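You operate a simulated robot arm through the tools that you are given. There is no shell and no other tool.

You are at the controls of a simulated robot arm. One attempt, no reset.

Task
Set the grey fixture's stop to SHORT, seat the purple block and tighten its black bolt.
Fine: tighten the hand nut too; use the red driver and put it back; the grey bolt and the other blocks stay. Set down upright: red driver.
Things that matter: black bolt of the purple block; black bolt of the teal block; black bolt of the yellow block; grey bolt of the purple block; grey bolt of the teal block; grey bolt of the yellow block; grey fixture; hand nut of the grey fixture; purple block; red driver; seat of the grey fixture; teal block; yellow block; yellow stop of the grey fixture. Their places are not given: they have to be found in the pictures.

The check looks at the end state, three seconds after you hand in, the way a careful person would. Anything else that was tipped, shoved, dropped, spilled or broken makes it a failure.

Robot
A 6-joint arm with a three-finger gripper, fixed in place. Base frame: the origin is at the foot of the arm, x ahead of it, y to its left, z up. Lengths are in mm, angles in rad, forces in N, time in s.
Its first joint turns from -2.897 to 2.897 rad. Payload 4.89 kg.
The TCP is the grasp point between the finger pads, 30 mm short of the fingertips. In the tool frame z runs along the fingers and y along their closing line. Largest opening 164 mm; the body of the gripper starts 125 mm behind the TCP.
Orientation is that of the tool frame in the base frame, as a unit quaternion [w, x, y, z]. With the fingers straight down and closing along the base's y, the tool's x points along the base's -x, its y along +y and its z along -z.

Tools
- The arm moves only by the tool nudge_tool. Its argument "deltas" is a list that holds one entry, the list of rows, each a list of 7 numbers: the shift along the tool's x, y, z in units of 20 mm (1.0 is 20 mm), then the turn, a rotation vector about the tool's x, y, z in units of 8 degrees (1.0 is 8 degrees), then the finger opening in m, from 0 to 0.164. In form: [[[x, y, z, ax, ay, az, jaw], ...]]. A call has 1 to 20 rows; each row shifts and turns the commanded pose from where the row before left it, along the tool's axes as they then stand. A call with a number of a shift or a turn outside -1 to 1 is refused whole. Rows are played at 5 a second. More than 50 mm and 0.15 rad between two rows, or a gripper value outside its range, and nothing of the call is played. A pose out of reach is approached as far as the arm can. The call stops where the force on the tool passes 60 N (or 10 N more than at its start, if that is more) or the arm is blocked; 0.2 s more then pass. Each finger travels about 108 mm/s and halts on what it meets, pressing with about 26 N; the grip force reading is that of the motor and also rises with nothing between the fingers. The clock runs only during rows and for 0.2 s after the last one: add rows that do not move to give the fingers time. It gives the time, the measured TCP pose, the force on the tool (base axes), the opening and the grip force at its end, in the units of the frame above (readings bear some noise), with the torque about the TCP (base axes, N m) and any sound that the robot's microphone picked up.
- Cameras (640 x 400 px; columns grow to the right, rows downward): "scene" is fixed at [56.1, -645.2, 1416.9]; the picture's right is [0.54, -0.84, 0.00], its down [-0.47, -0.30, -0.83] and it looks along [0.70, 0.45, -0.55] (base axes); focal length 260 px, centre (320, 200). "wrist" rides on the gripper at [76, -2, -152] in the tool frame; the picture's right is [0.02, 1.00, 0.00], its down [-0.88, 0.02, -0.47] and it looks along [-0.47, 0.01, 0.88] (tool axes); focal length 247 px, centre (320, 200).
- get_image(camera): a new picture of that camera. No time passes.
- move_column(by): slides the trunk up (or, below 0, down) by that many mm; the arm rides with it, the base frame stays. It gives what a move gives, with no picture.
- locate(camera, pixels): for up to 12 pixels [column, row] of the newest picture of that camera ("zoom" is the newest enlarged one), the place [x, y, z] in the base frame of the surface seen there, good to about 2 mm, but the place of the scene camera against the robot may be out by one fixed shift of up to 18 mm in any direction. No time passes.
- inspect(camera, box): a new picture of the part [left, top, right, bottom] of that camera's present view, enlarged. No time passes.
- finish_job(): hands the job in; it is judged then, once.

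Leave the gripper open and the arm clear of the work at the hand-in unless told otherwise.

The tools are called after "Call:" by a JSON object that holds its "fn" and its "kwargs". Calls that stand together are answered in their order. nudge_tool: Moves the arm, as the interface text tells. Its arguments: {"type":"object","properties":{"deltas":{"type":"array","items":{"type":"array","items":{"type":"array","items":{"type":"number"}}}}},"required":["deltas"]} The other tools are called the same way: move_column (by) slides the trunk up or down; get_image (camera) takes a picture; locate (camera, pixels) gives the place of the surface under pixels of a picture; inspect (camera, box) takes an enlarged picture of a part of a camera's view; finish_job () hands the job in.

At the start:

```text
time: 0.0
position: [506.7, -155.2, 1252.2]
tcp_rot: [0.0, -0.001, 1.0, 0.0]
ft_force: [-0.1, 0.3, 0.5]
torque: [-0.03, 0.01, 0.01]
grip_width: 164.0
grip_force: 0.0
trunk travel left (down, up): [-175.0, 215.0]
```

scene: 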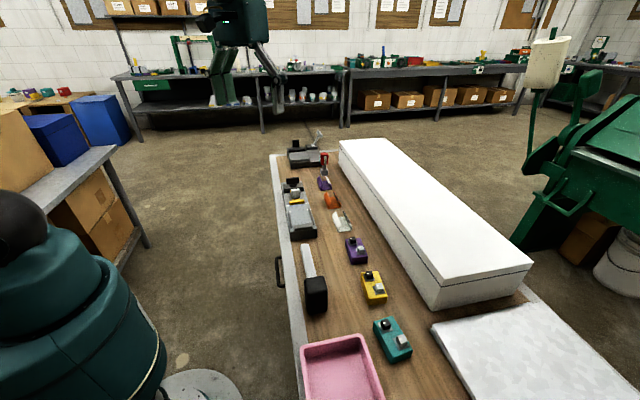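
wrist: 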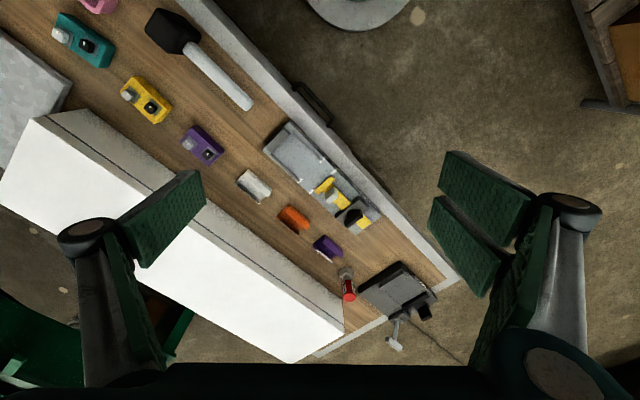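

I see a bench with the teal, yellow and purple blocks, a grey fixture near scene (298,210), and a red driver near (323,160). I'll take enlarged views first.

Call:
{"fn": "inspect", "kwargs": {"camera": "scene", "box": [260, 130, 380, 250]}}

Call:
{"fn": "inspect", "kwargs": {"camera": "wrist", "box": [230, 100, 470, 350]}}

Call:
{"fn": "inspect", "kwargs": {"camera": "scene", "box": [320, 220, 440, 370]}}

```text
3.33 times, centred on (320, 190) of scene
```

zoom: 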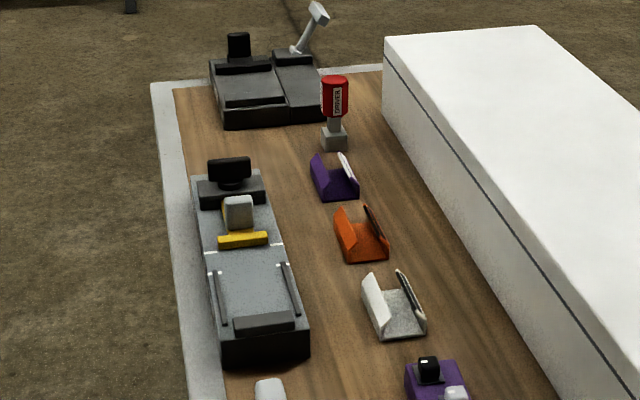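

```text
1.60 times, centred on (350, 225) of wrist
```

zoom: 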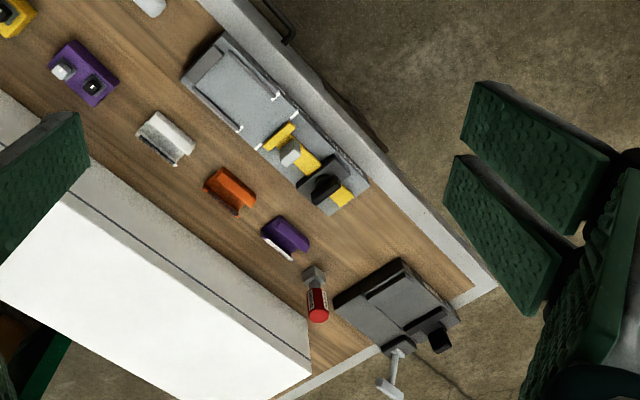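

```text
2.67 times, centred on (380, 295) of scene
```

zoom: 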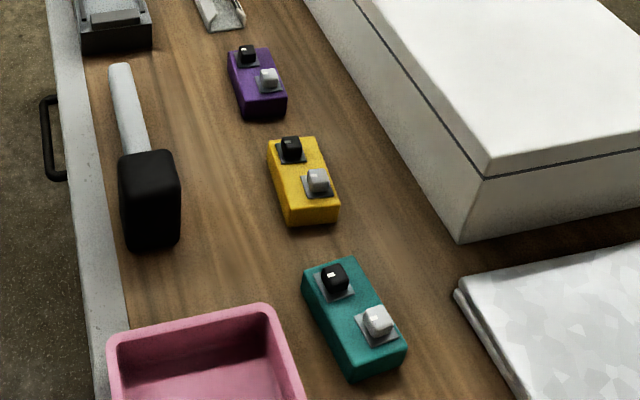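

I'll locate the main objects in the scene and wrist pictures.

Call:
{"fn": "get_image", "kwargs": {"camera": "scene"}}

Call:
{"fn": "get_image", "kwargs": {"camera": "wrist"}}

Call:
{"fn": "locate", "kwargs": {"camera": "scene", "pixels": [[323, 155], [325, 172], [298, 216], [296, 202], [295, 192], [294, 181], [356, 250], [351, 238], [361, 245], [345, 290], [298, 236], [390, 150]]}}

Call:
{"fn": "locate", "kwargs": {"camera": "wrist", "pixels": [[347, 272], [348, 292], [300, 158], [327, 185], [338, 195], [352, 214], [202, 144], [207, 153], [191, 145], [230, 180], [255, 186], [294, 218]]}}

```text
taken
```

scene: 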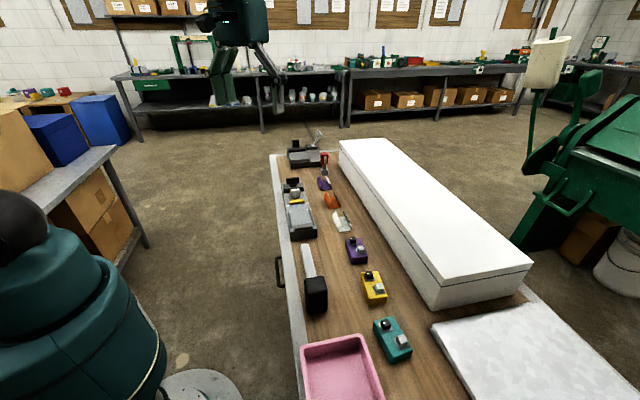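

```text
taken
```

wrist: 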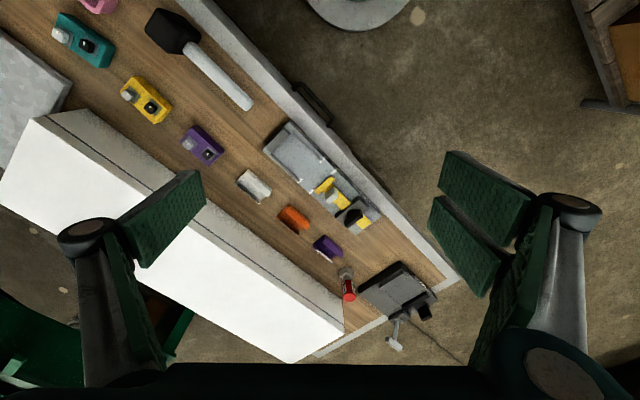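

```text
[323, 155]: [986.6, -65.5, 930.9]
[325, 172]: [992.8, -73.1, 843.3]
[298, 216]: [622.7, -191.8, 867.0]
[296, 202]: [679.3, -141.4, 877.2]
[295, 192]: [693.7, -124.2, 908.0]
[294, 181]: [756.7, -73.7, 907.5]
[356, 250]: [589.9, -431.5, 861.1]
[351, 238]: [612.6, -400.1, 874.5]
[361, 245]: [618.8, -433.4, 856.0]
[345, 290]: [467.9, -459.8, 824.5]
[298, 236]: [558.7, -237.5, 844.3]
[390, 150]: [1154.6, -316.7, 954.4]
```

```text
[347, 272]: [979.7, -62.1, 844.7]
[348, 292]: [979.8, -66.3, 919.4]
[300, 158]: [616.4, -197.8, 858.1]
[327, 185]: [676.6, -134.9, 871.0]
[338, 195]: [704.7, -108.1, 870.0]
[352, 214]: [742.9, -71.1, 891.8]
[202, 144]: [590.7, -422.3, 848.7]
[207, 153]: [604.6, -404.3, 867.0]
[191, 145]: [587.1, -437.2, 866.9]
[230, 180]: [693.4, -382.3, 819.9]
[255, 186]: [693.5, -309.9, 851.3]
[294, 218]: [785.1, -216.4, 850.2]
```

The table top is at about z=820 and the fixture runs along about 45° from (616,-198) to (743,-71). I'll move the wrist camera closer, above the fixture, staying well above everything.

Call:
{"fn": "nudge_tool", "kwargs": {"deltas": [[[-0.333, 0.09, 0.92, 0, 0, 0, 0.164], [-0.333, 0.09, 0.92, 0, 0, 0, 0.164], [-0.333, 0.09, 0.92, 0, 0, 0, 0.164], [-0.333, 0.09, 0.92, 0, 0, 0, 0.164], [-0.333, 0.09, 0.92, 0, 0, 0, 0.164], [-0.333, 0.09, 0.92, 0, 0, 0, 0.164], [-0.333, 0.09, 0.92, 0, 0, 0, 0.164], [-0.333, 0.09, 0.92, 0, 0, 0, 0.164], [-0.333, 0.09, 0.92, 0, 0, 0, 0.164], [-0.333, 0.09, 0.92, 0, 0, 0, 0.164], [-0.333, 0.09, 0.92, 0, 0, 0, 0.164], [0, 0, 0, 0, 0, 0, 0.164]]]}}

Call:
{"fn": "get_image", "kwargs": {"camera": "wrist"}}

```text
time: 2.6
position: [579.6, -136.6, 1049.7]
tcp_rot: [0.0, 0.0, 1.0, 0.0]
ft_force: [0.6, -0.3, -0.2]
torque: [0.0, 0.04, -0.02]
grip_width: 163.9
grip_force: 0.1
trunk travel left (down, up): [-175.0, 215.0]
```

```text
taken
```

wrist: 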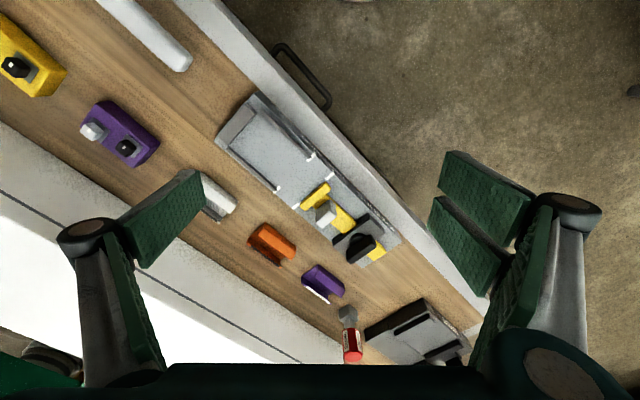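

Call:
{"fn": "inspect", "kwargs": {"camera": "wrist", "box": [200, 80, 410, 280]}}

Call:
{"fn": "inspect", "kwargs": {"camera": "wrist", "box": [60, 80, 180, 180]}}

```text
2.00 times, centred on (305, 180) of wrist
```

zoom: 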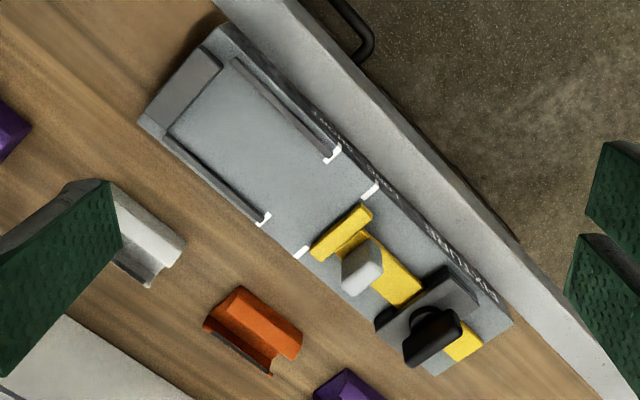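

```text
4.00 times, centred on (120, 130) of wrist
```

zoom: 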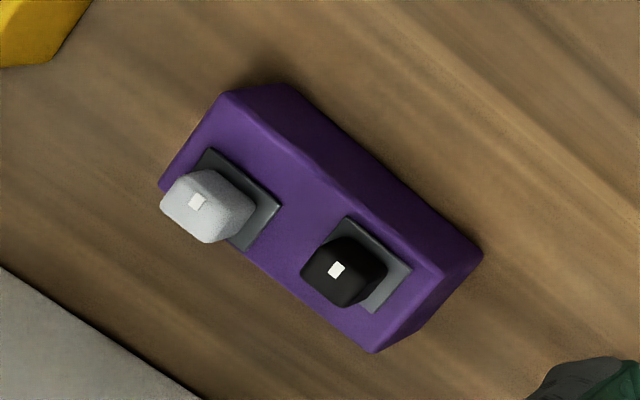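

There are two pairs of white marks on the fixture, and lettering along its (-x,+y) edge. I'll go lower to read it.

Call:
{"fn": "nudge_tool", "kwargs": {"deltas": [[[-0.3, 0.15, 0.8, 0, 0, 0, 0.164], [-0.3, 0.15, 0.8, 0, 0, 0, 0.164], [-0.2, 0.15, 0.8, 0, 0, 0, 0.164], [-0.2, 0.15, 0.6, 0, 0, 0, 0.164], [0, 0, 0, 0, 0, 0, 0.164]]]}}

Call:
{"fn": "get_image", "kwargs": {"camera": "wrist"}}

Call:
{"fn": "inspect", "kwargs": {"camera": "wrist", "box": [240, 80, 420, 280]}}

```text
time: 3.8
position: [599.8, -125.7, 988.8]
tcp_rot: [0.0, -0.001, 1.0, 0.0]
ft_force: [0.3, -0.2, -0.5]
torque: [0.02, 0.06, 0.0]
grip_width: 164.0
grip_force: 0.1
trunk travel left (down, up): [-175.0, 215.0]
```

```text
taken
```

wrist: 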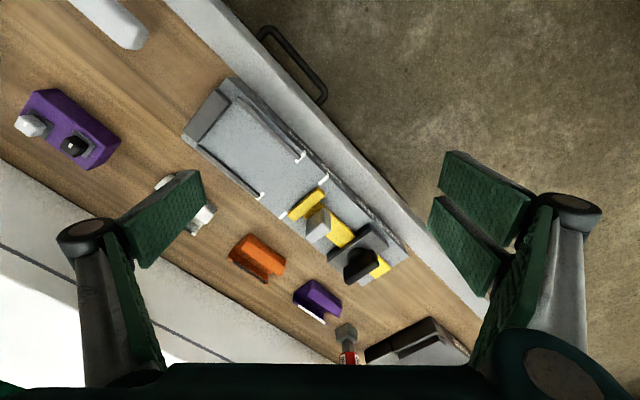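

```text
2.00 times, centred on (330, 180) of wrist
```

zoom: 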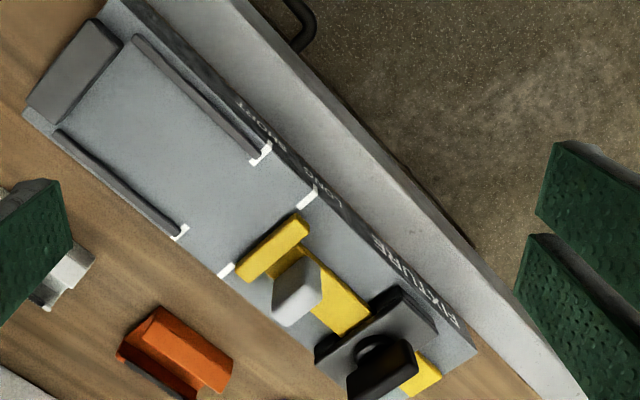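

Call:
{"fn": "inspect", "kwargs": {"camera": "wrist", "box": [290, 110, 370, 190]}}

Call:
{"fn": "inspect", "kwargs": {"camera": "wrist", "box": [270, 170, 410, 290]}}

Call:
{"fn": "locate", "kwargs": {"camera": "zoom", "pixels": [[320, 200]]}}

```text
5.00 times, centred on (330, 150) of wrist
```

zoom: 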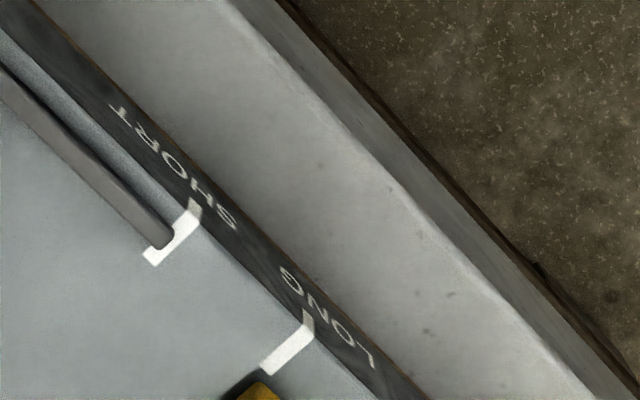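

```text
3.33 times, centred on (340, 230) of wrist
```

zoom: 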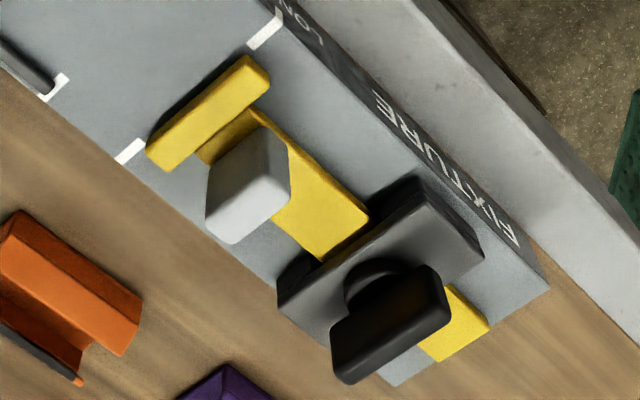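

```text
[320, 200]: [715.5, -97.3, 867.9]
```

SHORT is the mark pair nearer the seat's end wall and LONG is the next one. The stop's front bar sits past LONG. I'll measure points on the fixture in the zoom.

Call:
{"fn": "locate", "kwargs": {"camera": "zoom", "pixels": [[150, 145], [245, 60], [175, 165], [268, 85], [280, 22], [118, 155], [235, 215], [360, 205], [315, 250], [350, 370], [440, 280], [480, 325]]}}

Call:
{"fn": "inspect", "kwargs": {"camera": "wrist", "box": [180, 70, 340, 230]}}

Call:
{"fn": "locate", "kwargs": {"camera": "zoom", "pixels": [[150, 50], [300, 250], [90, 175], [30, 190], [150, 35], [390, 300], [275, 310], [290, 360], [410, 390], [345, 230]]}}

```text
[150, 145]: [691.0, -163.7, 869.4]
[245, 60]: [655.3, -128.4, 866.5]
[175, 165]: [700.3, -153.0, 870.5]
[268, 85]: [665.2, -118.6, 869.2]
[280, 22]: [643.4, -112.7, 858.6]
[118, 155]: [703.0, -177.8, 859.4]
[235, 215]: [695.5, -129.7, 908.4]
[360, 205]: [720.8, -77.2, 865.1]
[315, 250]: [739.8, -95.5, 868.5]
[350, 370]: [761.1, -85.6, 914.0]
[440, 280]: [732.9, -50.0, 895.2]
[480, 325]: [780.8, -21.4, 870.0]
```

```text
2.50 times, centred on (260, 150) of wrist
```

zoom: 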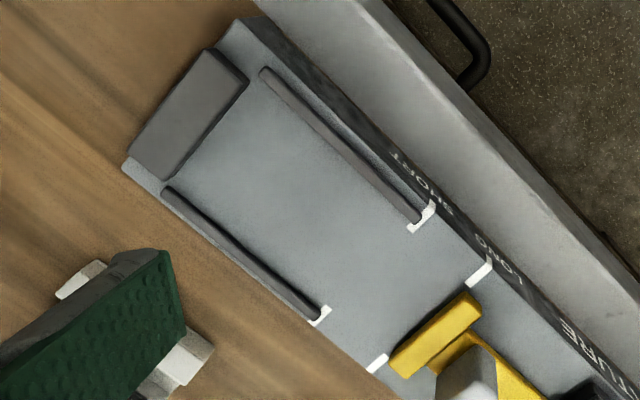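

```text
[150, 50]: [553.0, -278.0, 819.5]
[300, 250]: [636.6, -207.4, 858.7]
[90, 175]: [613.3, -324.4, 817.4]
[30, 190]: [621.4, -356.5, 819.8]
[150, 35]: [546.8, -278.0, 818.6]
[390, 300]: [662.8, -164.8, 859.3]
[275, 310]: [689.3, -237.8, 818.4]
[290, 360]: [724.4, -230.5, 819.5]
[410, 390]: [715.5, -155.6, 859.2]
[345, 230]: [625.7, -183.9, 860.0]
```

Call:
{"fn": "locate", "kwargs": {"camera": "zoom", "pixels": [[180, 172], [246, 85], [132, 155], [208, 52], [330, 307], [436, 202], [388, 355], [492, 265], [168, 193], [265, 75], [310, 315], [412, 220]]}}

Call:
{"fn": "locate", "kwargs": {"camera": "wrist", "pixels": [[80, 112], [95, 150], [60, 105], [45, 93], [120, 145], [89, 168], [20, 125], [73, 146], [30, 127]]}}

```text
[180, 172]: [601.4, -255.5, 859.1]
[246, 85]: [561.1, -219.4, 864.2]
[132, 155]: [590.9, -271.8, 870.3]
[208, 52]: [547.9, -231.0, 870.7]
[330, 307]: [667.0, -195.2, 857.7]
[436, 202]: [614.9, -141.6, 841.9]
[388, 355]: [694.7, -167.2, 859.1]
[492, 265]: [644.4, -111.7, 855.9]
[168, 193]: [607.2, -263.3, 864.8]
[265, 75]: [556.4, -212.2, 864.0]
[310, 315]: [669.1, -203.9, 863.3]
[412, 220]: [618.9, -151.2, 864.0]
```

```text
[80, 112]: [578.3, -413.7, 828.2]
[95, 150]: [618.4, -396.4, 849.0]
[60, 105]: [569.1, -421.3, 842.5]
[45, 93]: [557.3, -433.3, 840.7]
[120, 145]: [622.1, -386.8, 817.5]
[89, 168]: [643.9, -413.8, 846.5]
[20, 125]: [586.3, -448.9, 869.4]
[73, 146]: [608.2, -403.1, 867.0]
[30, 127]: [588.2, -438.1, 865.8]
```

The stop is at LONG now: bar front at s≈383 along the fixture axis, seat wall at s≈253, SHORT at s≈343, so the SHORT seat is about 90 mm long. Next I'll move the camera above the purple block at (605,-415) to measure it, staying above the white box.

Call:
{"fn": "nudge_tool", "kwargs": {"deltas": [[[0, 0, -1, 0, 0, 0, 0.164], [0, 0, -0.5, 0, 0, 0, 0.164], [0.3, -1, 0, 0, 0, 0, 0.164], [0.3, -1, 0, 0, 0, 0, 0.164], [0.3, -1, 0, 0, 0, 0, 0.164], [0.3, -1, 0, 0, 0, 0, 0.164], [0.3, -1, 0, 0, 0, 0, 0.164], [0.3, -1, 0, 0, 0, 0, 0.164], [0.3, -1, 0, 0, 0, 0, 0.164], [0.3, -1, 0, 0, 0, 0, 0.164], [0.3, -1, 0, 0, 0, 0, 0.164], [0.3, -1, 0, 0, 0, 0, 0.164], [0.3, -1, 0, 0, 0, 0, 0.164], [0.3, -1, 0, 0, 0, 0, 0.164], [0.3, -1, 0, 0, 0, 0, 0.164], [0.3, -1, 0, 0, 0, 0, 0.164], [0, 0, 0, 0, 0, 0, 0.164]]]}}

Call:
{"fn": "get_image", "kwargs": {"camera": "wrist"}}

Call:
{"fn": "inspect", "kwargs": {"camera": "wrist", "box": [240, 120, 400, 240]}}

```text
time: 7.4
position: [516.3, -404.3, 1021.0]
tcp_rot: [0.0, 0.0, 1.0, 0.0]
ft_force: [0.0, 0.3, 0.3]
torque: [0.03, 0.02, 0.02]
grip_width: 163.9
grip_force: 0.0
trunk travel left (down, up): [-175.0, 215.0]
```

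```text
taken
```

wrist: 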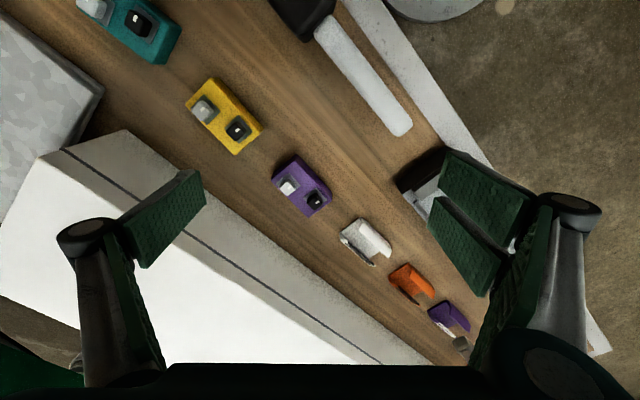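

```text
3.33 times, centred on (320, 180) of wrist
```

zoom: 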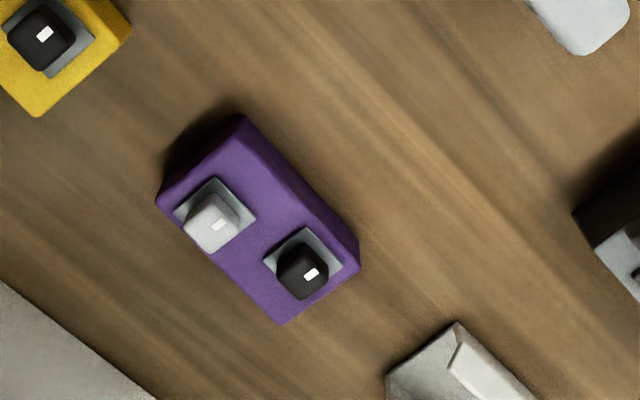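

Call:
{"fn": "locate", "kwargs": {"camera": "zoom", "pixels": [[160, 198], [282, 322], [354, 268], [236, 128], [241, 116], [359, 245], [217, 220], [303, 275], [245, 225], [205, 185], [290, 240], [335, 262]]}}

Call:
{"fn": "locate", "kwargs": {"camera": "wrist", "pixels": [[200, 225], [128, 133], [230, 320], [344, 242], [372, 263], [355, 220], [392, 244], [390, 280], [412, 270]]}}

Call:
{"fn": "inspect", "kwargs": {"camera": "wrist", "box": [330, 200, 490, 360]}}

```text
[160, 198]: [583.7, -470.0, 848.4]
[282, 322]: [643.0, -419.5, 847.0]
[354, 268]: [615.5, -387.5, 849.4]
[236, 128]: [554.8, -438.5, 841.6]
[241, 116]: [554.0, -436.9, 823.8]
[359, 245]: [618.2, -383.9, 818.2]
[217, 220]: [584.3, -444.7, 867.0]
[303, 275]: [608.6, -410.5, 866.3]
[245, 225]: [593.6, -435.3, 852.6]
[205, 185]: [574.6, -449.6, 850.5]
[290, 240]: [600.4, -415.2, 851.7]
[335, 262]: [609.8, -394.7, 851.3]
```

```text
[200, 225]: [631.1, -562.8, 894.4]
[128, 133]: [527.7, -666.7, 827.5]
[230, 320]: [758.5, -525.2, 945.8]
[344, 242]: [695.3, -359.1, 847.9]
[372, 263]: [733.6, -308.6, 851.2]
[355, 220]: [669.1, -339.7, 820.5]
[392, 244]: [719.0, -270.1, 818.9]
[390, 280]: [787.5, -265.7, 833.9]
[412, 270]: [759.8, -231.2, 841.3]
```

```text
2.50 times, centred on (410, 280) of wrist
```

zoom: 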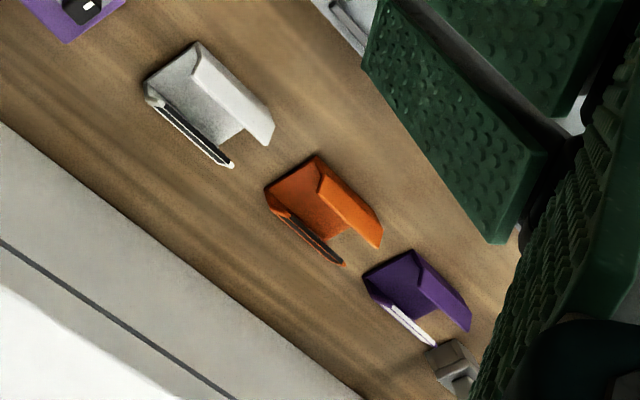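

The purple block is about 80 × 43 × 30 mm at about 40°, with the black bolt head near (609,-410,867). Before travelling toward the driver I'll check the heights of the black vise and its lever, which are near the path.

Call:
{"fn": "get_image", "kwargs": {"camera": "scene"}}

Call:
{"fn": "locate", "kwargs": {"camera": "scene", "pixels": [[319, 132], [317, 140], [305, 145], [304, 156], [300, 163], [316, 158], [323, 153], [324, 165], [324, 172], [350, 145], [420, 230], [525, 265]]}}

Call:
{"fn": "inspect", "kwargs": {"camera": "scene", "box": [280, 120, 350, 200]}}

```text
taken
```

scene: 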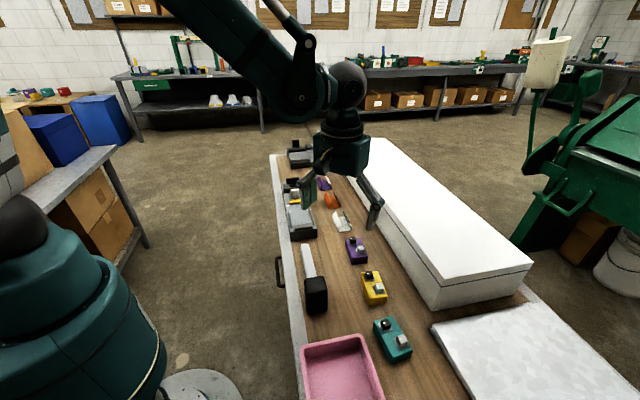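

```text
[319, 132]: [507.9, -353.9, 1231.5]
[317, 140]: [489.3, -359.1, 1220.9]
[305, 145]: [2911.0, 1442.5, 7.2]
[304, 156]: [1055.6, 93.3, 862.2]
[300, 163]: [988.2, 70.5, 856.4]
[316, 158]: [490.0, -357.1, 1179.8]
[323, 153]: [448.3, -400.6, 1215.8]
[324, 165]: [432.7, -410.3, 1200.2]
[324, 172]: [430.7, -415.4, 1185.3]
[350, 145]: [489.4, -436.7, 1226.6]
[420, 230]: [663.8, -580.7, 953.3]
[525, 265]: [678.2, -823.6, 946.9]
```

```text
5.00 times, centred on (315, 160) of scene
```

zoom: 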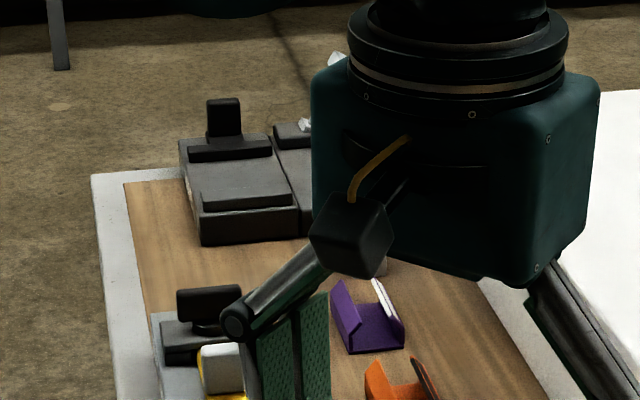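

Vise body tops are about 860 and it stands beyond the driver. I'll travel at z≈1040 to about (880,-64), looking at the driver.

Call:
{"fn": "nudge_tool", "kwargs": {"deltas": [[[0, 0, -0.95, 0, 0, 0, 0.164], [-0.95, 0.9, 0, 0, 0, 0, 0.164], [-0.95, 0.9, 0, 0, 0, 0, 0.164], [-0.95, 0.9, 0, 0, 0, 0, 0.164], [-0.95, 0.9, 0, 0, 0, 0, 0.164], [-0.95, 0.9, 0, 0, 0, 0, 0.164], [-0.95, 0.9, 0, 0, 0, 0, 0.164], [-0.95, 0.9, 0, 0, 0, 0, 0.164], [-0.95, 0.9, 0, 0, 0, 0, 0.164], [-0.95, 0.9, 0, 0, 0, 0, 0.164], [-0.95, 0.9, 0, 0, 0, 0, 0.164], [-0.95, 0.9, 0, 0, 0, 0, 0.164], [-0.95, 0.9, 0, 0, 0, 0, 0.164], [-0.95, 0.9, 0, 0, 0, 0, 0.164], [-0.95, 0.9, 0, 0, 0, 0, 0.164], [-0.95, 0.9, 0, 0, 0, 0, 0.164], [-0.95, 0.9, 0, 0, 0, 0, 0.164], [-0.95, 0.9, 0, 0, 0, 0, 0.164], [-0.95, 0.9, 0, 0, 0, 0, 0.164], [-0.95, 0.9, 0, 0, 0, 0, 0.164]]]}}

Call:
{"fn": "get_image", "kwargs": {"camera": "wrist"}}

Call:
{"fn": "inspect", "kwargs": {"camera": "wrist", "box": [240, 120, 400, 280]}}

```text
time: 11.6
position: [876.1, -60.4, 1041.0]
tcp_rot: [0.0, 0.0, 1.0, 0.001]
ft_force: [-0.3, -0.9, -0.6]
torque: [0.12, -0.05, 0.0]
grip_width: 163.9
grip_force: 0.2
trunk travel left (down, up): [-175.0, 215.0]
```

```text
taken
```

wrist: 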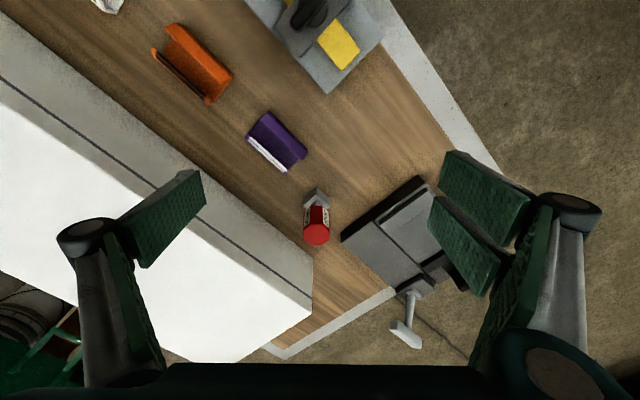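

```text
2.50 times, centred on (320, 200) of wrist
```

zoom: 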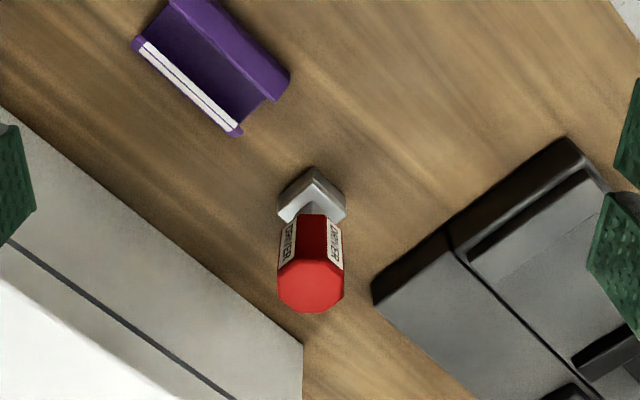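

Call:
{"fn": "locate", "kwargs": {"camera": "zoom", "pixels": [[310, 290], [310, 240], [313, 180], [282, 208], [344, 208], [312, 168], [280, 270], [343, 270], [295, 310], [295, 195], [330, 195], [303, 345]]}}

Call:
{"fn": "inspect", "kwargs": {"camera": "wrist", "box": [290, 170, 350, 260]}}

```text
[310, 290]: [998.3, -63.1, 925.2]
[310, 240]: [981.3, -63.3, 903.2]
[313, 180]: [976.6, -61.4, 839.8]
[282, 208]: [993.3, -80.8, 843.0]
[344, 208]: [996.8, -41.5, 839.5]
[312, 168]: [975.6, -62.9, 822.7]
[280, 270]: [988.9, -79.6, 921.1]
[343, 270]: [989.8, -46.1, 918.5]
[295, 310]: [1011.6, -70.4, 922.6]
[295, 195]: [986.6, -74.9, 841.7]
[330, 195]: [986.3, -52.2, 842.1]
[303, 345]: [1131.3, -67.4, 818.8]
```

```text
4.44 times, centred on (320, 215) of wrist
```

zoom: 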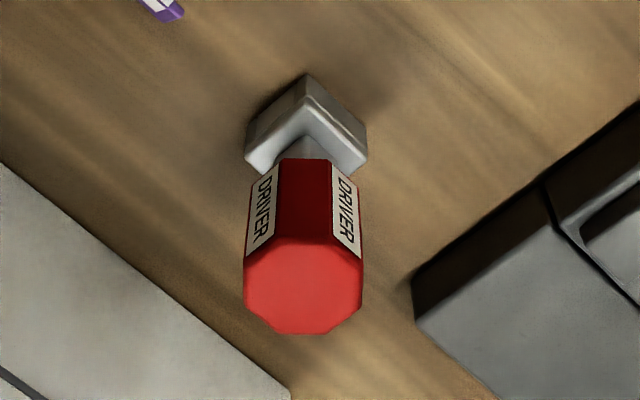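

The driver stands at about (996,-62): octagonal handle up to z≈924, square socket foot up to z≈842. That's about 998 mm from the base axis. I'll check the lever near (405,330) and the vise knob, then test in the air whether this radius can be reached.

Call:
{"fn": "locate", "kwargs": {"camera": "wrist", "pixels": [[405, 333], [410, 300], [412, 345], [345, 240], [418, 180], [315, 200], [440, 270], [290, 260]]}}

Call:
{"fn": "nudge_tool", "kwargs": {"deltas": [[[-1, 0, 0, 0, 0, 0, 0.164], [-1, 0, 0, 0, 0, 0, 0.164], [-1, 0, 0, 0, 0, 0, 0.164], [-1, 0, 0, 0, 0, 0, 0.164], [-1, 0, 0, 0, 0, 0, 0.164], [-1, 0, 0, 0, 0, 0, 0.164], [0, 0, 0, 0, 0, 0, 0.164], [0, 0, 0, 0, 0, 0, 0.164]]]}}

```text
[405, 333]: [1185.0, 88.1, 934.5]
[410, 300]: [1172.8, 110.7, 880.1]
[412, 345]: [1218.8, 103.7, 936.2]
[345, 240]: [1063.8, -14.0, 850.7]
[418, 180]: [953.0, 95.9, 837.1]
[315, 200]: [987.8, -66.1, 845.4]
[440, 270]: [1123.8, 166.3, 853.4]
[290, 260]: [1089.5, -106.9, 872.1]
```

```text
time: 13.4
position: [997.6, -62.2, 1039.7]
tcp_rot: [0.0, 0.0, 1.0, 0.0]
ft_force: [0.2, 0.5, -0.6]
torque: [0.03, 0.06, 0.01]
grip_width: 164.1
grip_force: 0.0
trunk travel left (down, up): [-175.0, 215.0]
```

The arm tracked to x=997.6 with the tool vertical, so I can reach the driver straight down and lower it with the column. First the stop. I'll return over the fixture and turn the tool so the fingers close across the fixture (yaw 44°).

Call:
{"fn": "nudge_tool", "kwargs": {"deltas": [[[0.947, -0.252, 0, 0, 0, 0, 0.164], [0.947, -0.252, 0, 0, 0, 0, 0.164], [0.947, -0.252, 0, 0, 0, 0, 0.164], [0.947, -0.252, 0, 0, 0, 0, 0.164], [0.947, -0.252, 0, 0, 0, 0, 0.164], [0.947, -0.252, 0, 0, 0, 0, 0.164], [0.947, -0.252, 0, 0, 0, 0, 0.164], [0.947, -0.252, 0, 0, 0, 0, 0.164], [0.947, -0.252, 0, 0, 0, 0, 0.164], [0.947, -0.252, 0, 0, 0, 0, 0.164], [0.947, -0.252, 0, 0, 0, 0, 0.164], [0.947, -0.252, 0, 0, 0, 0, 0.164], [0.947, -0.252, 0, 0, 0, 0, 0.164], [0.947, -0.252, 0, 0, 0, 0, 0.164], [0.947, -0.252, 0, 0, 0, 0, 0.164], [0.947, -0.252, 0, 0, 0, 0, 0.164], [0.947, -0.252, 0, 0, 0, 0, 0.164]]]}}

Call:
{"fn": "nudge_tool", "kwargs": {"deltas": [[[0, 0, 0, 0, 0, -0.917, 0.164], [0, 0, 0, 0, 0, -0.917, 0.164], [0, 0, 0, 0, 0, -0.917, 0.164], [0, 0, 0, 0, 0, -0.917, 0.164], [0, 0, 0, 0, 0, -0.917, 0.164], [0, 0, 0, 0, 0, -0.917, 0.164], [0, 0, 1, 0, 0, 0, 0.164], [0, 0, 1, 0, 0, 0, 0.164], [0, 0, 0, 0, 0, 0, 0.164]]]}}

Call:
{"fn": "get_image", "kwargs": {"camera": "wrist"}}

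Call:
{"fn": "inspect", "kwargs": {"camera": "wrist", "box": [240, 80, 400, 240]}}

```text
time: 17.0
position: [676.1, -147.2, 1039.1]
tcp_rot: [0.0, 0.0, 1.0, 0.001]
ft_force: [0.6, 0.3, -1.0]
torque: [-0.01, 0.15, 0.02]
grip_width: 164.1
grip_force: 0.1
trunk travel left (down, up): [-175.0, 215.0]
```

```text
time: 19.0
position: [674.2, -149.5, 998.8]
tcp_rot: [0.0, -0.375, 0.927, 0.0]
ft_force: [0.7, 0.4, 0.3]
torque: [-0.01, 0.04, 0.0]
grip_width: 164.1
grip_force: 0.2
trunk travel left (down, up): [-175.0, 215.0]
```

```text
taken
```

wrist: 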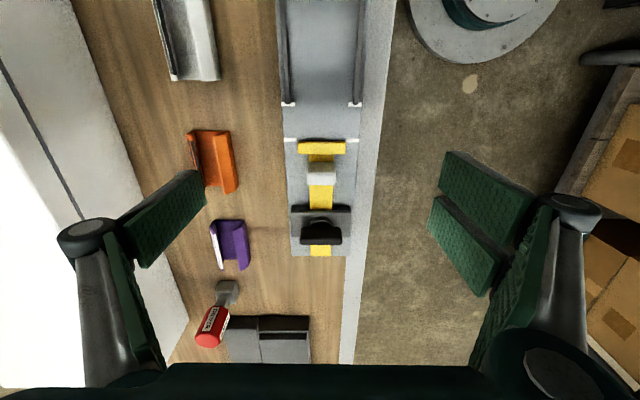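

```text
2.50 times, centred on (320, 160) of wrist
```

zoom: 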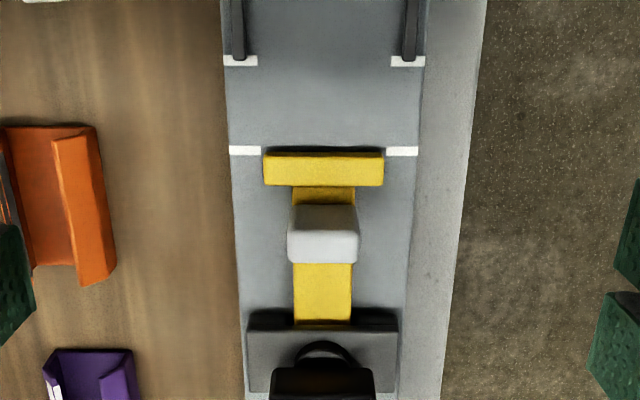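

Now I can see the fixture straight. I'll locate the stop, handle, marks, rails and nut precisely.

Call:
{"fn": "locate", "kwargs": {"camera": "zoom", "pixels": [[240, 62], [408, 62], [245, 151], [402, 151], [268, 153], [380, 153], [322, 215], [292, 210], [356, 210], [322, 235], [322, 300], [322, 180]]}}

Call:
{"fn": "inspect", "kwargs": {"camera": "wrist", "box": [270, 180, 370, 270]}}

Call:
{"fn": "locate", "kwargs": {"camera": "zoom", "pixels": [[260, 205], [385, 210], [325, 235], [320, 130], [200, 130], [440, 130], [200, 300], [450, 300], [325, 190], [325, 300], [325, 170], [320, 325]]}}

```text
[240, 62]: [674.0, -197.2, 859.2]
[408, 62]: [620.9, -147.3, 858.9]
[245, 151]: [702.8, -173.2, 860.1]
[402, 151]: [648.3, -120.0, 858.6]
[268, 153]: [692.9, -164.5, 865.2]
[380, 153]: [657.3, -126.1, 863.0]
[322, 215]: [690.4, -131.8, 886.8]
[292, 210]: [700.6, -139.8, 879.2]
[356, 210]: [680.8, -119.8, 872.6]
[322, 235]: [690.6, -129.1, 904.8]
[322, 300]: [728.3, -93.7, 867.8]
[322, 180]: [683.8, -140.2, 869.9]
```

```text
4.44 times, centred on (320, 225) of wrist
```

zoom: 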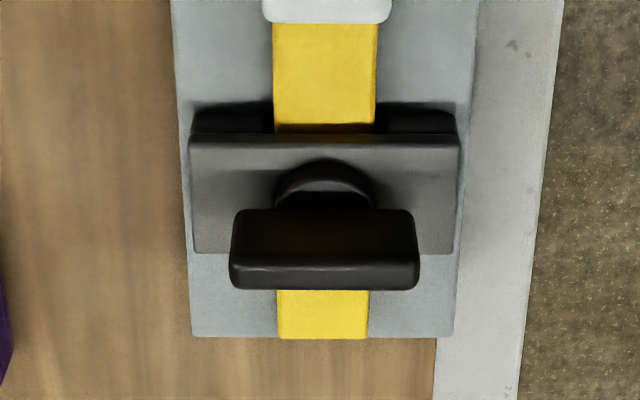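

```text
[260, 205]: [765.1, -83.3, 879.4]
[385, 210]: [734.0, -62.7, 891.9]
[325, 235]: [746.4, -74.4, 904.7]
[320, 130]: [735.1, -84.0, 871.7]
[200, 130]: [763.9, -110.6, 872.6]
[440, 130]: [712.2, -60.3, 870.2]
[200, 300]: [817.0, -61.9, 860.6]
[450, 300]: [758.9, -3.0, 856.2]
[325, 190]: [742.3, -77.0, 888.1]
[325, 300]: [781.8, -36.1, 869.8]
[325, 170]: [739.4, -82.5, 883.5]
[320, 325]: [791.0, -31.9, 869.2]
```

The stop bar's front face is on the LONG mark. Its grey handle is centred at about s=405, t=-580, with its top at z≈908. I'll lower over the handle with the fingers 80 mm apart, tips at about z=875.

Call:
{"fn": "nudge_tool", "kwargs": {"deltas": [[[-0.875, 0.05, 0, 0, 0, -0.12, 0.08], [-0.875, 0.05, 0, 0, 0, 0, 0.08], [0, 0, 0.8, 0, 0, 0, 0.08], [0, 0, 0.8, 0, 0, 0, 0.08], [0, 0, 0.8, 0, 0, 0, 0.08], [0, 0, 0.8, 0, 0, 0, 0.08], [0, 0, 0.8, 0, 0, 0, 0.08], [0, 0, 0.65, 0, 0, 0, 0.08], [0, 0, 0, 0, 0, 0, 0.08]]]}}

Call:
{"fn": "get_image", "kwargs": {"camera": "wrist"}}

Call:
{"fn": "inspect", "kwargs": {"camera": "scene", "box": [260, 160, 340, 250]}}

```text
time: 21.0
position: [698.3, -121.9, 905.4]
tcp_rot: [0.0, -0.383, 0.924, -0.001]
ft_force: [-0.3, -0.6, 0.9]
torque: [-0.03, 0.02, 0.0]
grip_width: 80.1
grip_force: 0.0
trunk travel left (down, up): [-175.0, 215.0]
```

```text
taken
```

wrist: 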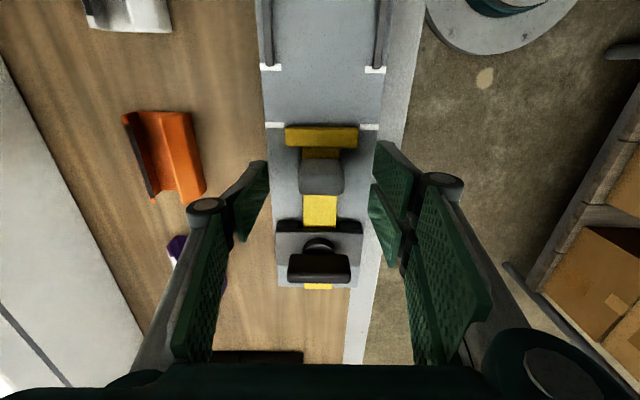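

```text
4.44 times, centred on (300, 205) of scene
```

zoom: 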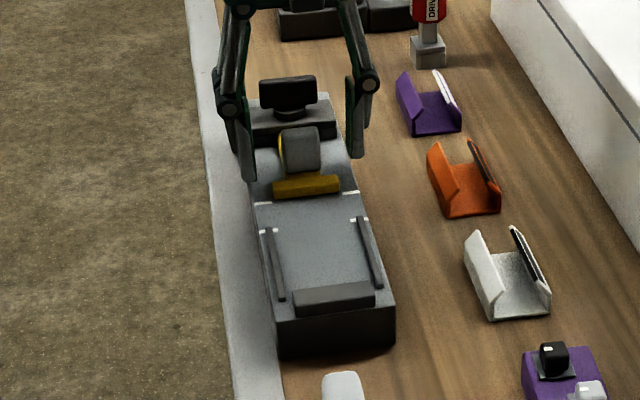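

The fingers straddle the handle. Closing on it.

Call:
{"fn": "nudge_tool", "kwargs": {"deltas": [[[0, 0, 0, 0, 0, 0, 0.05], [0, 0, 0, 0, 0, 0, 0.03], [0, 0, 0, 0, 0, 0, 0.02], [0, 0, 0, 0, 0, 0, 0.015], [0, 0, 0, 0, 0, 0, 0.015]]]}}

Call:
{"fn": "get_image", "kwargs": {"camera": "wrist"}}

```text
time: 22.2
position: [698.8, -121.8, 906.7]
tcp_rot: [-0.001, -0.383, 0.924, 0.0]
ft_force: [-10.4, 9.0, -6.2]
torque: [0.35, 0.19, -0.3]
grip_width: 31.3
grip_force: 44.7
trunk travel left (down, up): [-175.0, 215.0]
```

```text
taken
```

wrist: 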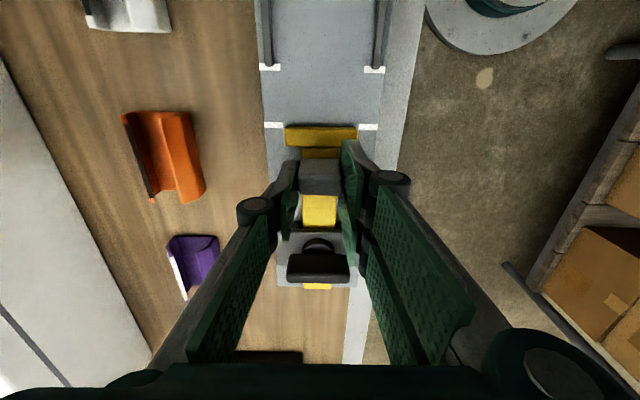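

Gripped the handle (31 mm) with a small side force, so I'll shift 1 mm to ease it and pull 10 mm toward the SHORT mark to feel whether the stop slides.

Call:
{"fn": "nudge_tool", "kwargs": {"deltas": [[[0, 0.05, 0, 0, 0, 0, 0.015], [0.1, 0, 0, 0, 0, 0, 0.015], [0.1, 0, 0, 0, 0, 0, 0.015], [0.1, 0, 0, 0, 0, 0, 0.015], [0.1, 0, 0, 0, 0, 0, 0.015], [0.1, 0, 0, 0, 0, 0, 0.015], [0, 0, 0, 0, 0, 0, 0.015]]]}}

Call:
{"fn": "get_image", "kwargs": {"camera": "wrist"}}

```text
time: 23.8
position: [691.6, -128.8, 905.3]
tcp_rot: [0.001, -0.383, 0.924, 0.0]
ft_force: [1.8, -2.1, -8.3]
torque: [0.06, -0.16, -0.12]
grip_width: 31.3
grip_force: 45.0
trunk travel left (down, up): [-175.0, 215.0]
```

```text
taken
```

wrist: 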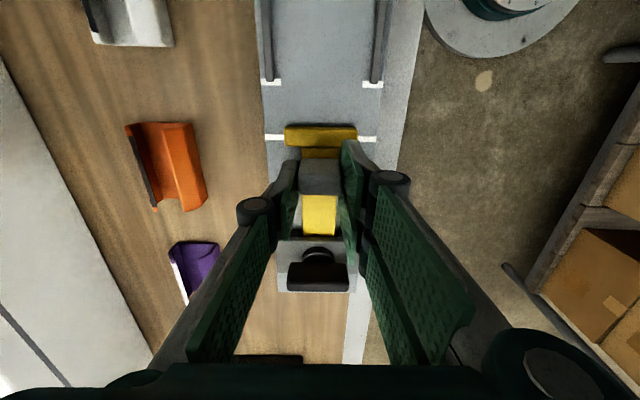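

The stop slides freely, so the nut is loose. I'll continue about 27 mm and then compare against the SHORT mark; at LONG the mark sat at row 126 beside the bar.

Call:
{"fn": "nudge_tool", "kwargs": {"deltas": [[[0.2, 0, 0, 0, 0, 0, 0.015], [0.2, 0, 0, 0, 0, 0, 0.015], [0.2, 0, 0, 0, 0, 0, 0.015], [0.2, 0, 0, 0, 0, 0, 0.015], [0.2, 0, 0, 0, 0, 0, 0.015], [0.2, 0, 0, 0, 0, 0, 0.015], [0.15, 0, 0, 0, 0, 0, 0.015], [0, 0, 0, 0, 0, 0, 0.015]]]}}

Call:
{"fn": "get_image", "kwargs": {"camera": "wrist"}}

Call:
{"fn": "inspect", "kwargs": {"camera": "wrist", "box": [250, 90, 390, 190]}}

```text
time: 25.6
position: [673.2, -147.7, 905.6]
tcp_rot: [-0.001, -0.383, 0.924, 0.0]
ft_force: [12.3, -13.7, -2.9]
torque: [-0.22, -0.48, 0.06]
grip_width: 31.4
grip_force: 44.4
trunk travel left (down, up): [-175.0, 215.0]
```

```text
taken
```

wrist: 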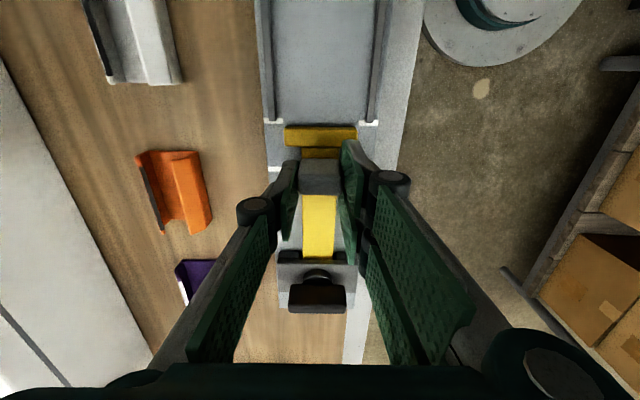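

```text
4.00 times, centred on (320, 140) of wrist
```

zoom: 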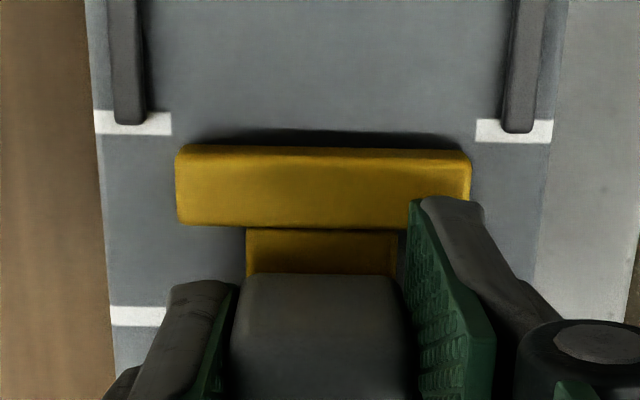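

The bar needs about 3 mm more. The fixture's yaw is closer to 44°, which explains the side load, so I'll turn back 1° and ease sideways 1 mm as well.

Call:
{"fn": "nudge_tool", "kwargs": {"deltas": [[[0, -0.05, 0, 0, 0, 0.12, 0.015], [0.07, 0, 0, 0, 0, 0, 0.015], [0.07, 0, 0, 0, 0, 0, 0.015], [0, 0, 0, 0, 0, 0, 0.015]]]}}

Call:
{"fn": "inspect", "kwargs": {"camera": "wrist", "box": [250, 90, 390, 190]}}

```text
time: 26.6
position: [671.1, -149.6, 906.7]
tcp_rot: [0.0, -0.374, 0.927, 0.0]
ft_force: [4.0, -3.6, 4.3]
torque: [-0.05, -0.09, 0.16]
grip_width: 31.4
grip_force: 45.0
trunk travel left (down, up): [-175.0, 215.0]
```

```text
4.00 times, centred on (320, 140) of wrist
```

zoom: 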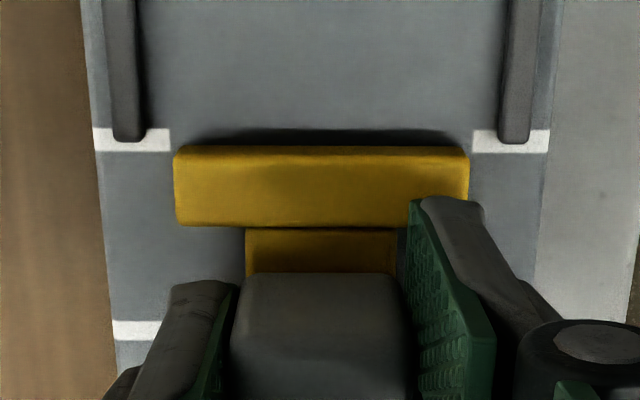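

Call:
{"fn": "locate", "kwargs": {"camera": "zoom", "pixels": [[130, 140], [510, 141], [145, 330], [190, 152], [450, 154], [190, 140], [450, 140], [320, 132], [320, 152], [150, 140], [490, 142], [320, 200]]}}

```text
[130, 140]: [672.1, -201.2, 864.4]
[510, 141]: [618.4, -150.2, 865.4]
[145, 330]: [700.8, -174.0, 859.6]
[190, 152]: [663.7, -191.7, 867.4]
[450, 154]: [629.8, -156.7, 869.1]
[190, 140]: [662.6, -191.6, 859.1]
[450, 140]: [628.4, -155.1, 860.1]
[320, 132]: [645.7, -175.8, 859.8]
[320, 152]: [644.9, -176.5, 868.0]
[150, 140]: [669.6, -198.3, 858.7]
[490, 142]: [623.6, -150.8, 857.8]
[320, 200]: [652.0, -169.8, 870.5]
```

The bar face now measures s≈344 and the SHORT mark 343.9, with travel of about 39 mm. I'll add a 0.4 mm trim, then open and rise.

Call:
{"fn": "nudge_tool", "kwargs": {"deltas": [[[0.02, 0, 0, 0, 0, 0, 0.015], [0, 0, 0, 0, 0, 0, 0.04], [0, 0, 0, 0, 0, 0, 0.08], [0, 0, 0, 0, 0, 0, 0.08], [0, 0, -1, 0, 0, 0, 0.08], [0, 0, -1, 0, 0, 0, 0.08], [0, 0, -1, 0, 0, 0, 0.08], [0, 0, -1, 0, 0, 0, 0.08], [0, 0, 0, 0, 0, 0, 0.08]]]}}

Call:
{"fn": "get_image", "kwargs": {"camera": "wrist"}}

Call:
{"fn": "inspect", "kwargs": {"camera": "wrist", "box": [240, 80, 400, 180]}}

```text
time: 28.6
position: [671.5, -149.1, 985.8]
tcp_rot: [-0.001, -0.375, 0.927, -0.001]
ft_force: [-0.8, 0.4, 0.0]
torque: [-0.02, -0.02, 0.0]
grip_width: 80.1
grip_force: 0.1
trunk travel left (down, up): [-175.0, 215.0]
```

```text
taken
```

wrist: 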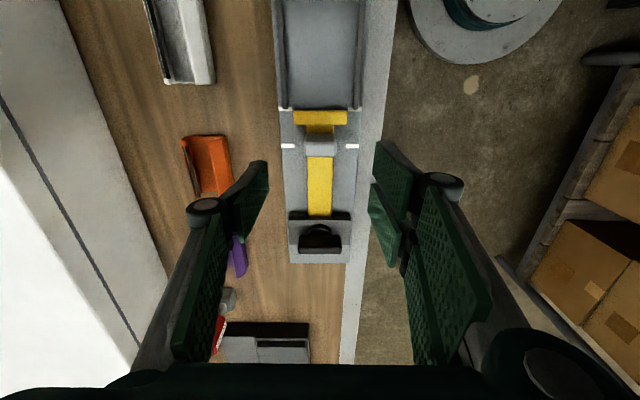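

```text
4.00 times, centred on (320, 130) of wrist
```

zoom: 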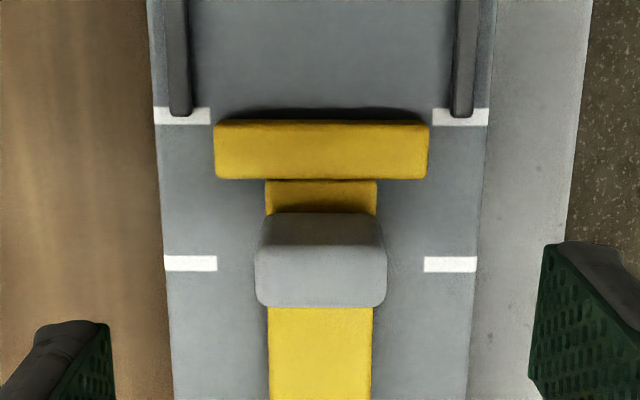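

The stop is on SHORT. Next I'll look closely at the hand nut near (320,238).

Call:
{"fn": "inspect", "kwargs": {"camera": "wrist", "box": [280, 200, 360, 270]}}

Call:
{"fn": "locate", "kwargs": {"camera": "zoom", "pixels": [[240, 245], [400, 245], [320, 245], [320, 205], [240, 265], [400, 265], [320, 265], [320, 185], [250, 275], [395, 275], [250, 200], [190, 250]]}}

```text
5.71 times, centred on (320, 235) of wrist
```

zoom: 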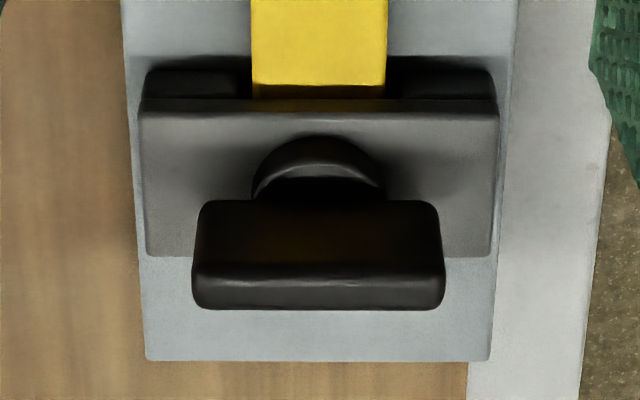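

```text
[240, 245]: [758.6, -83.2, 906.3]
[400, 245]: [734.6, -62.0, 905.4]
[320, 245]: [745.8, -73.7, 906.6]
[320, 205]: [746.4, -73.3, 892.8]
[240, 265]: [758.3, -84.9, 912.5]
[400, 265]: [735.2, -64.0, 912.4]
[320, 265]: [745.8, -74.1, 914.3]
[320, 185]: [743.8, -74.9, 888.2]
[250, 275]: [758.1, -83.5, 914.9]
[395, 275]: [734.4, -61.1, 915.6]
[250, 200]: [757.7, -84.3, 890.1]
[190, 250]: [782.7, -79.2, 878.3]
```

The wing nut's wing lies across the fixture, centre about (750,-71), z 890–915. I'll move above it and turn the tool +90° so the fingers close on the wing's faces.

Call:
{"fn": "nudge_tool", "kwargs": {"deltas": [[[-0.926, 0.014, 0, 0, 0, 0, 0.08], [-0.926, 0.014, 0, 0, 0, 0, 0.08], [-0.926, 0.014, 0, 0, 0, 0, 0.08], [-0.926, 0.014, 0, 0, 0, 0, 0.08], [-0.926, 0.014, 0, 0, 0, 0, 0.08], [-0.926, 0.014, 0, 0, 0, 0, 0.08], [0, 0, 0, 0, 0, -0.9375, 0.08], [0, 0, 0, 0, 0, -0.9375, 0.08], [0, 0, 0, 0, 0, -0.9375, 0.08], [0, 0, 0, 0, 0, -0.9375, 0.08], [0, 0, 0, 0, 0, -0.9375, 0.08], [0, 0, 0, 0, 0, -0.9375, 0.08], [0, 0, 0, 0, 0, -0.9375, 0.08], [0, 0, 0, 0, 0, -0.9375, 0.08], [0, 0, 0, 0, 0, -0.9375, 0.08], [0, 0, 0, 0, 0, -0.9375, 0.08], [0, 0, 0, 0, 0, -0.9375, 0.08], [0, 0, 0, 0, 0, -0.9375, 0.08], [0, 0, 0, 0, 0, 0, 0.08]]]}}

Call:
{"fn": "get_image", "kwargs": {"camera": "wrist"}}

```text
time: 32.6
position: [750.2, -71.8, 986.1]
tcp_rot: [0.0, 0.921, -0.39, 0.0]
ft_force: [1.8, -0.7, 0.4]
torque: [0.01, 0.02, 0.03]
grip_width: 80.1
grip_force: 0.0
trunk travel left (down, up): [-175.0, 215.0]
```

```text
taken
```

wrist: 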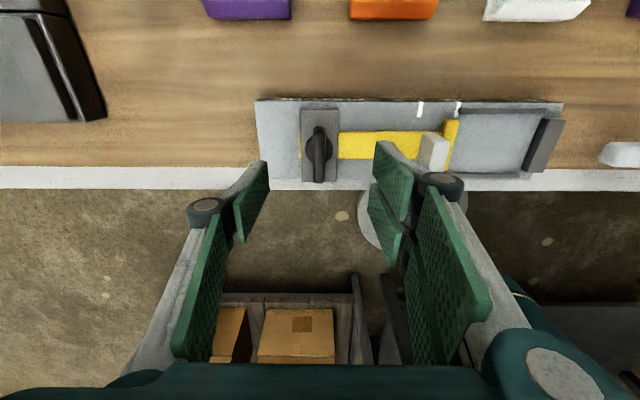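

Call:
{"fn": "inspect", "kwargs": {"camera": "wrist", "box": [280, 95, 360, 195]}}

Call:
{"fn": "locate", "kwargs": {"camera": "zoom", "pixels": [[313, 200], [313, 150], [313, 300], [340, 200], [290, 200], [313, 130], [313, 240], [320, 120], [300, 330]]}}

```text
4.00 times, centred on (320, 145) of wrist
```

zoom: 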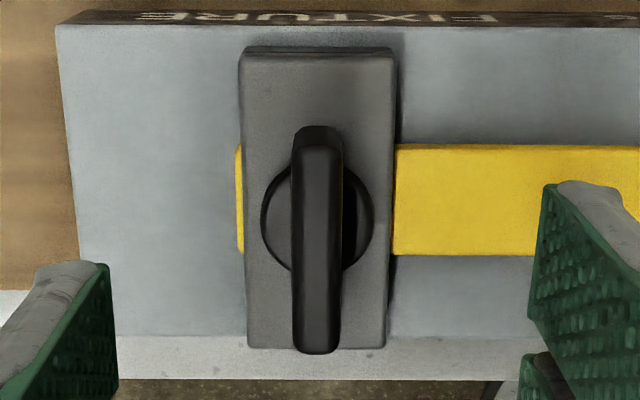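

```text
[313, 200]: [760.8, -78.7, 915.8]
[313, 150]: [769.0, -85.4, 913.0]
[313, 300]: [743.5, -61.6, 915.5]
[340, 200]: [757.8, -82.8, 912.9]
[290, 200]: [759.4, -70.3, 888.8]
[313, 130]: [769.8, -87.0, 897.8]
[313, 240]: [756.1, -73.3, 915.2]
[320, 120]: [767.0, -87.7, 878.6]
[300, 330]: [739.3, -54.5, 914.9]
```

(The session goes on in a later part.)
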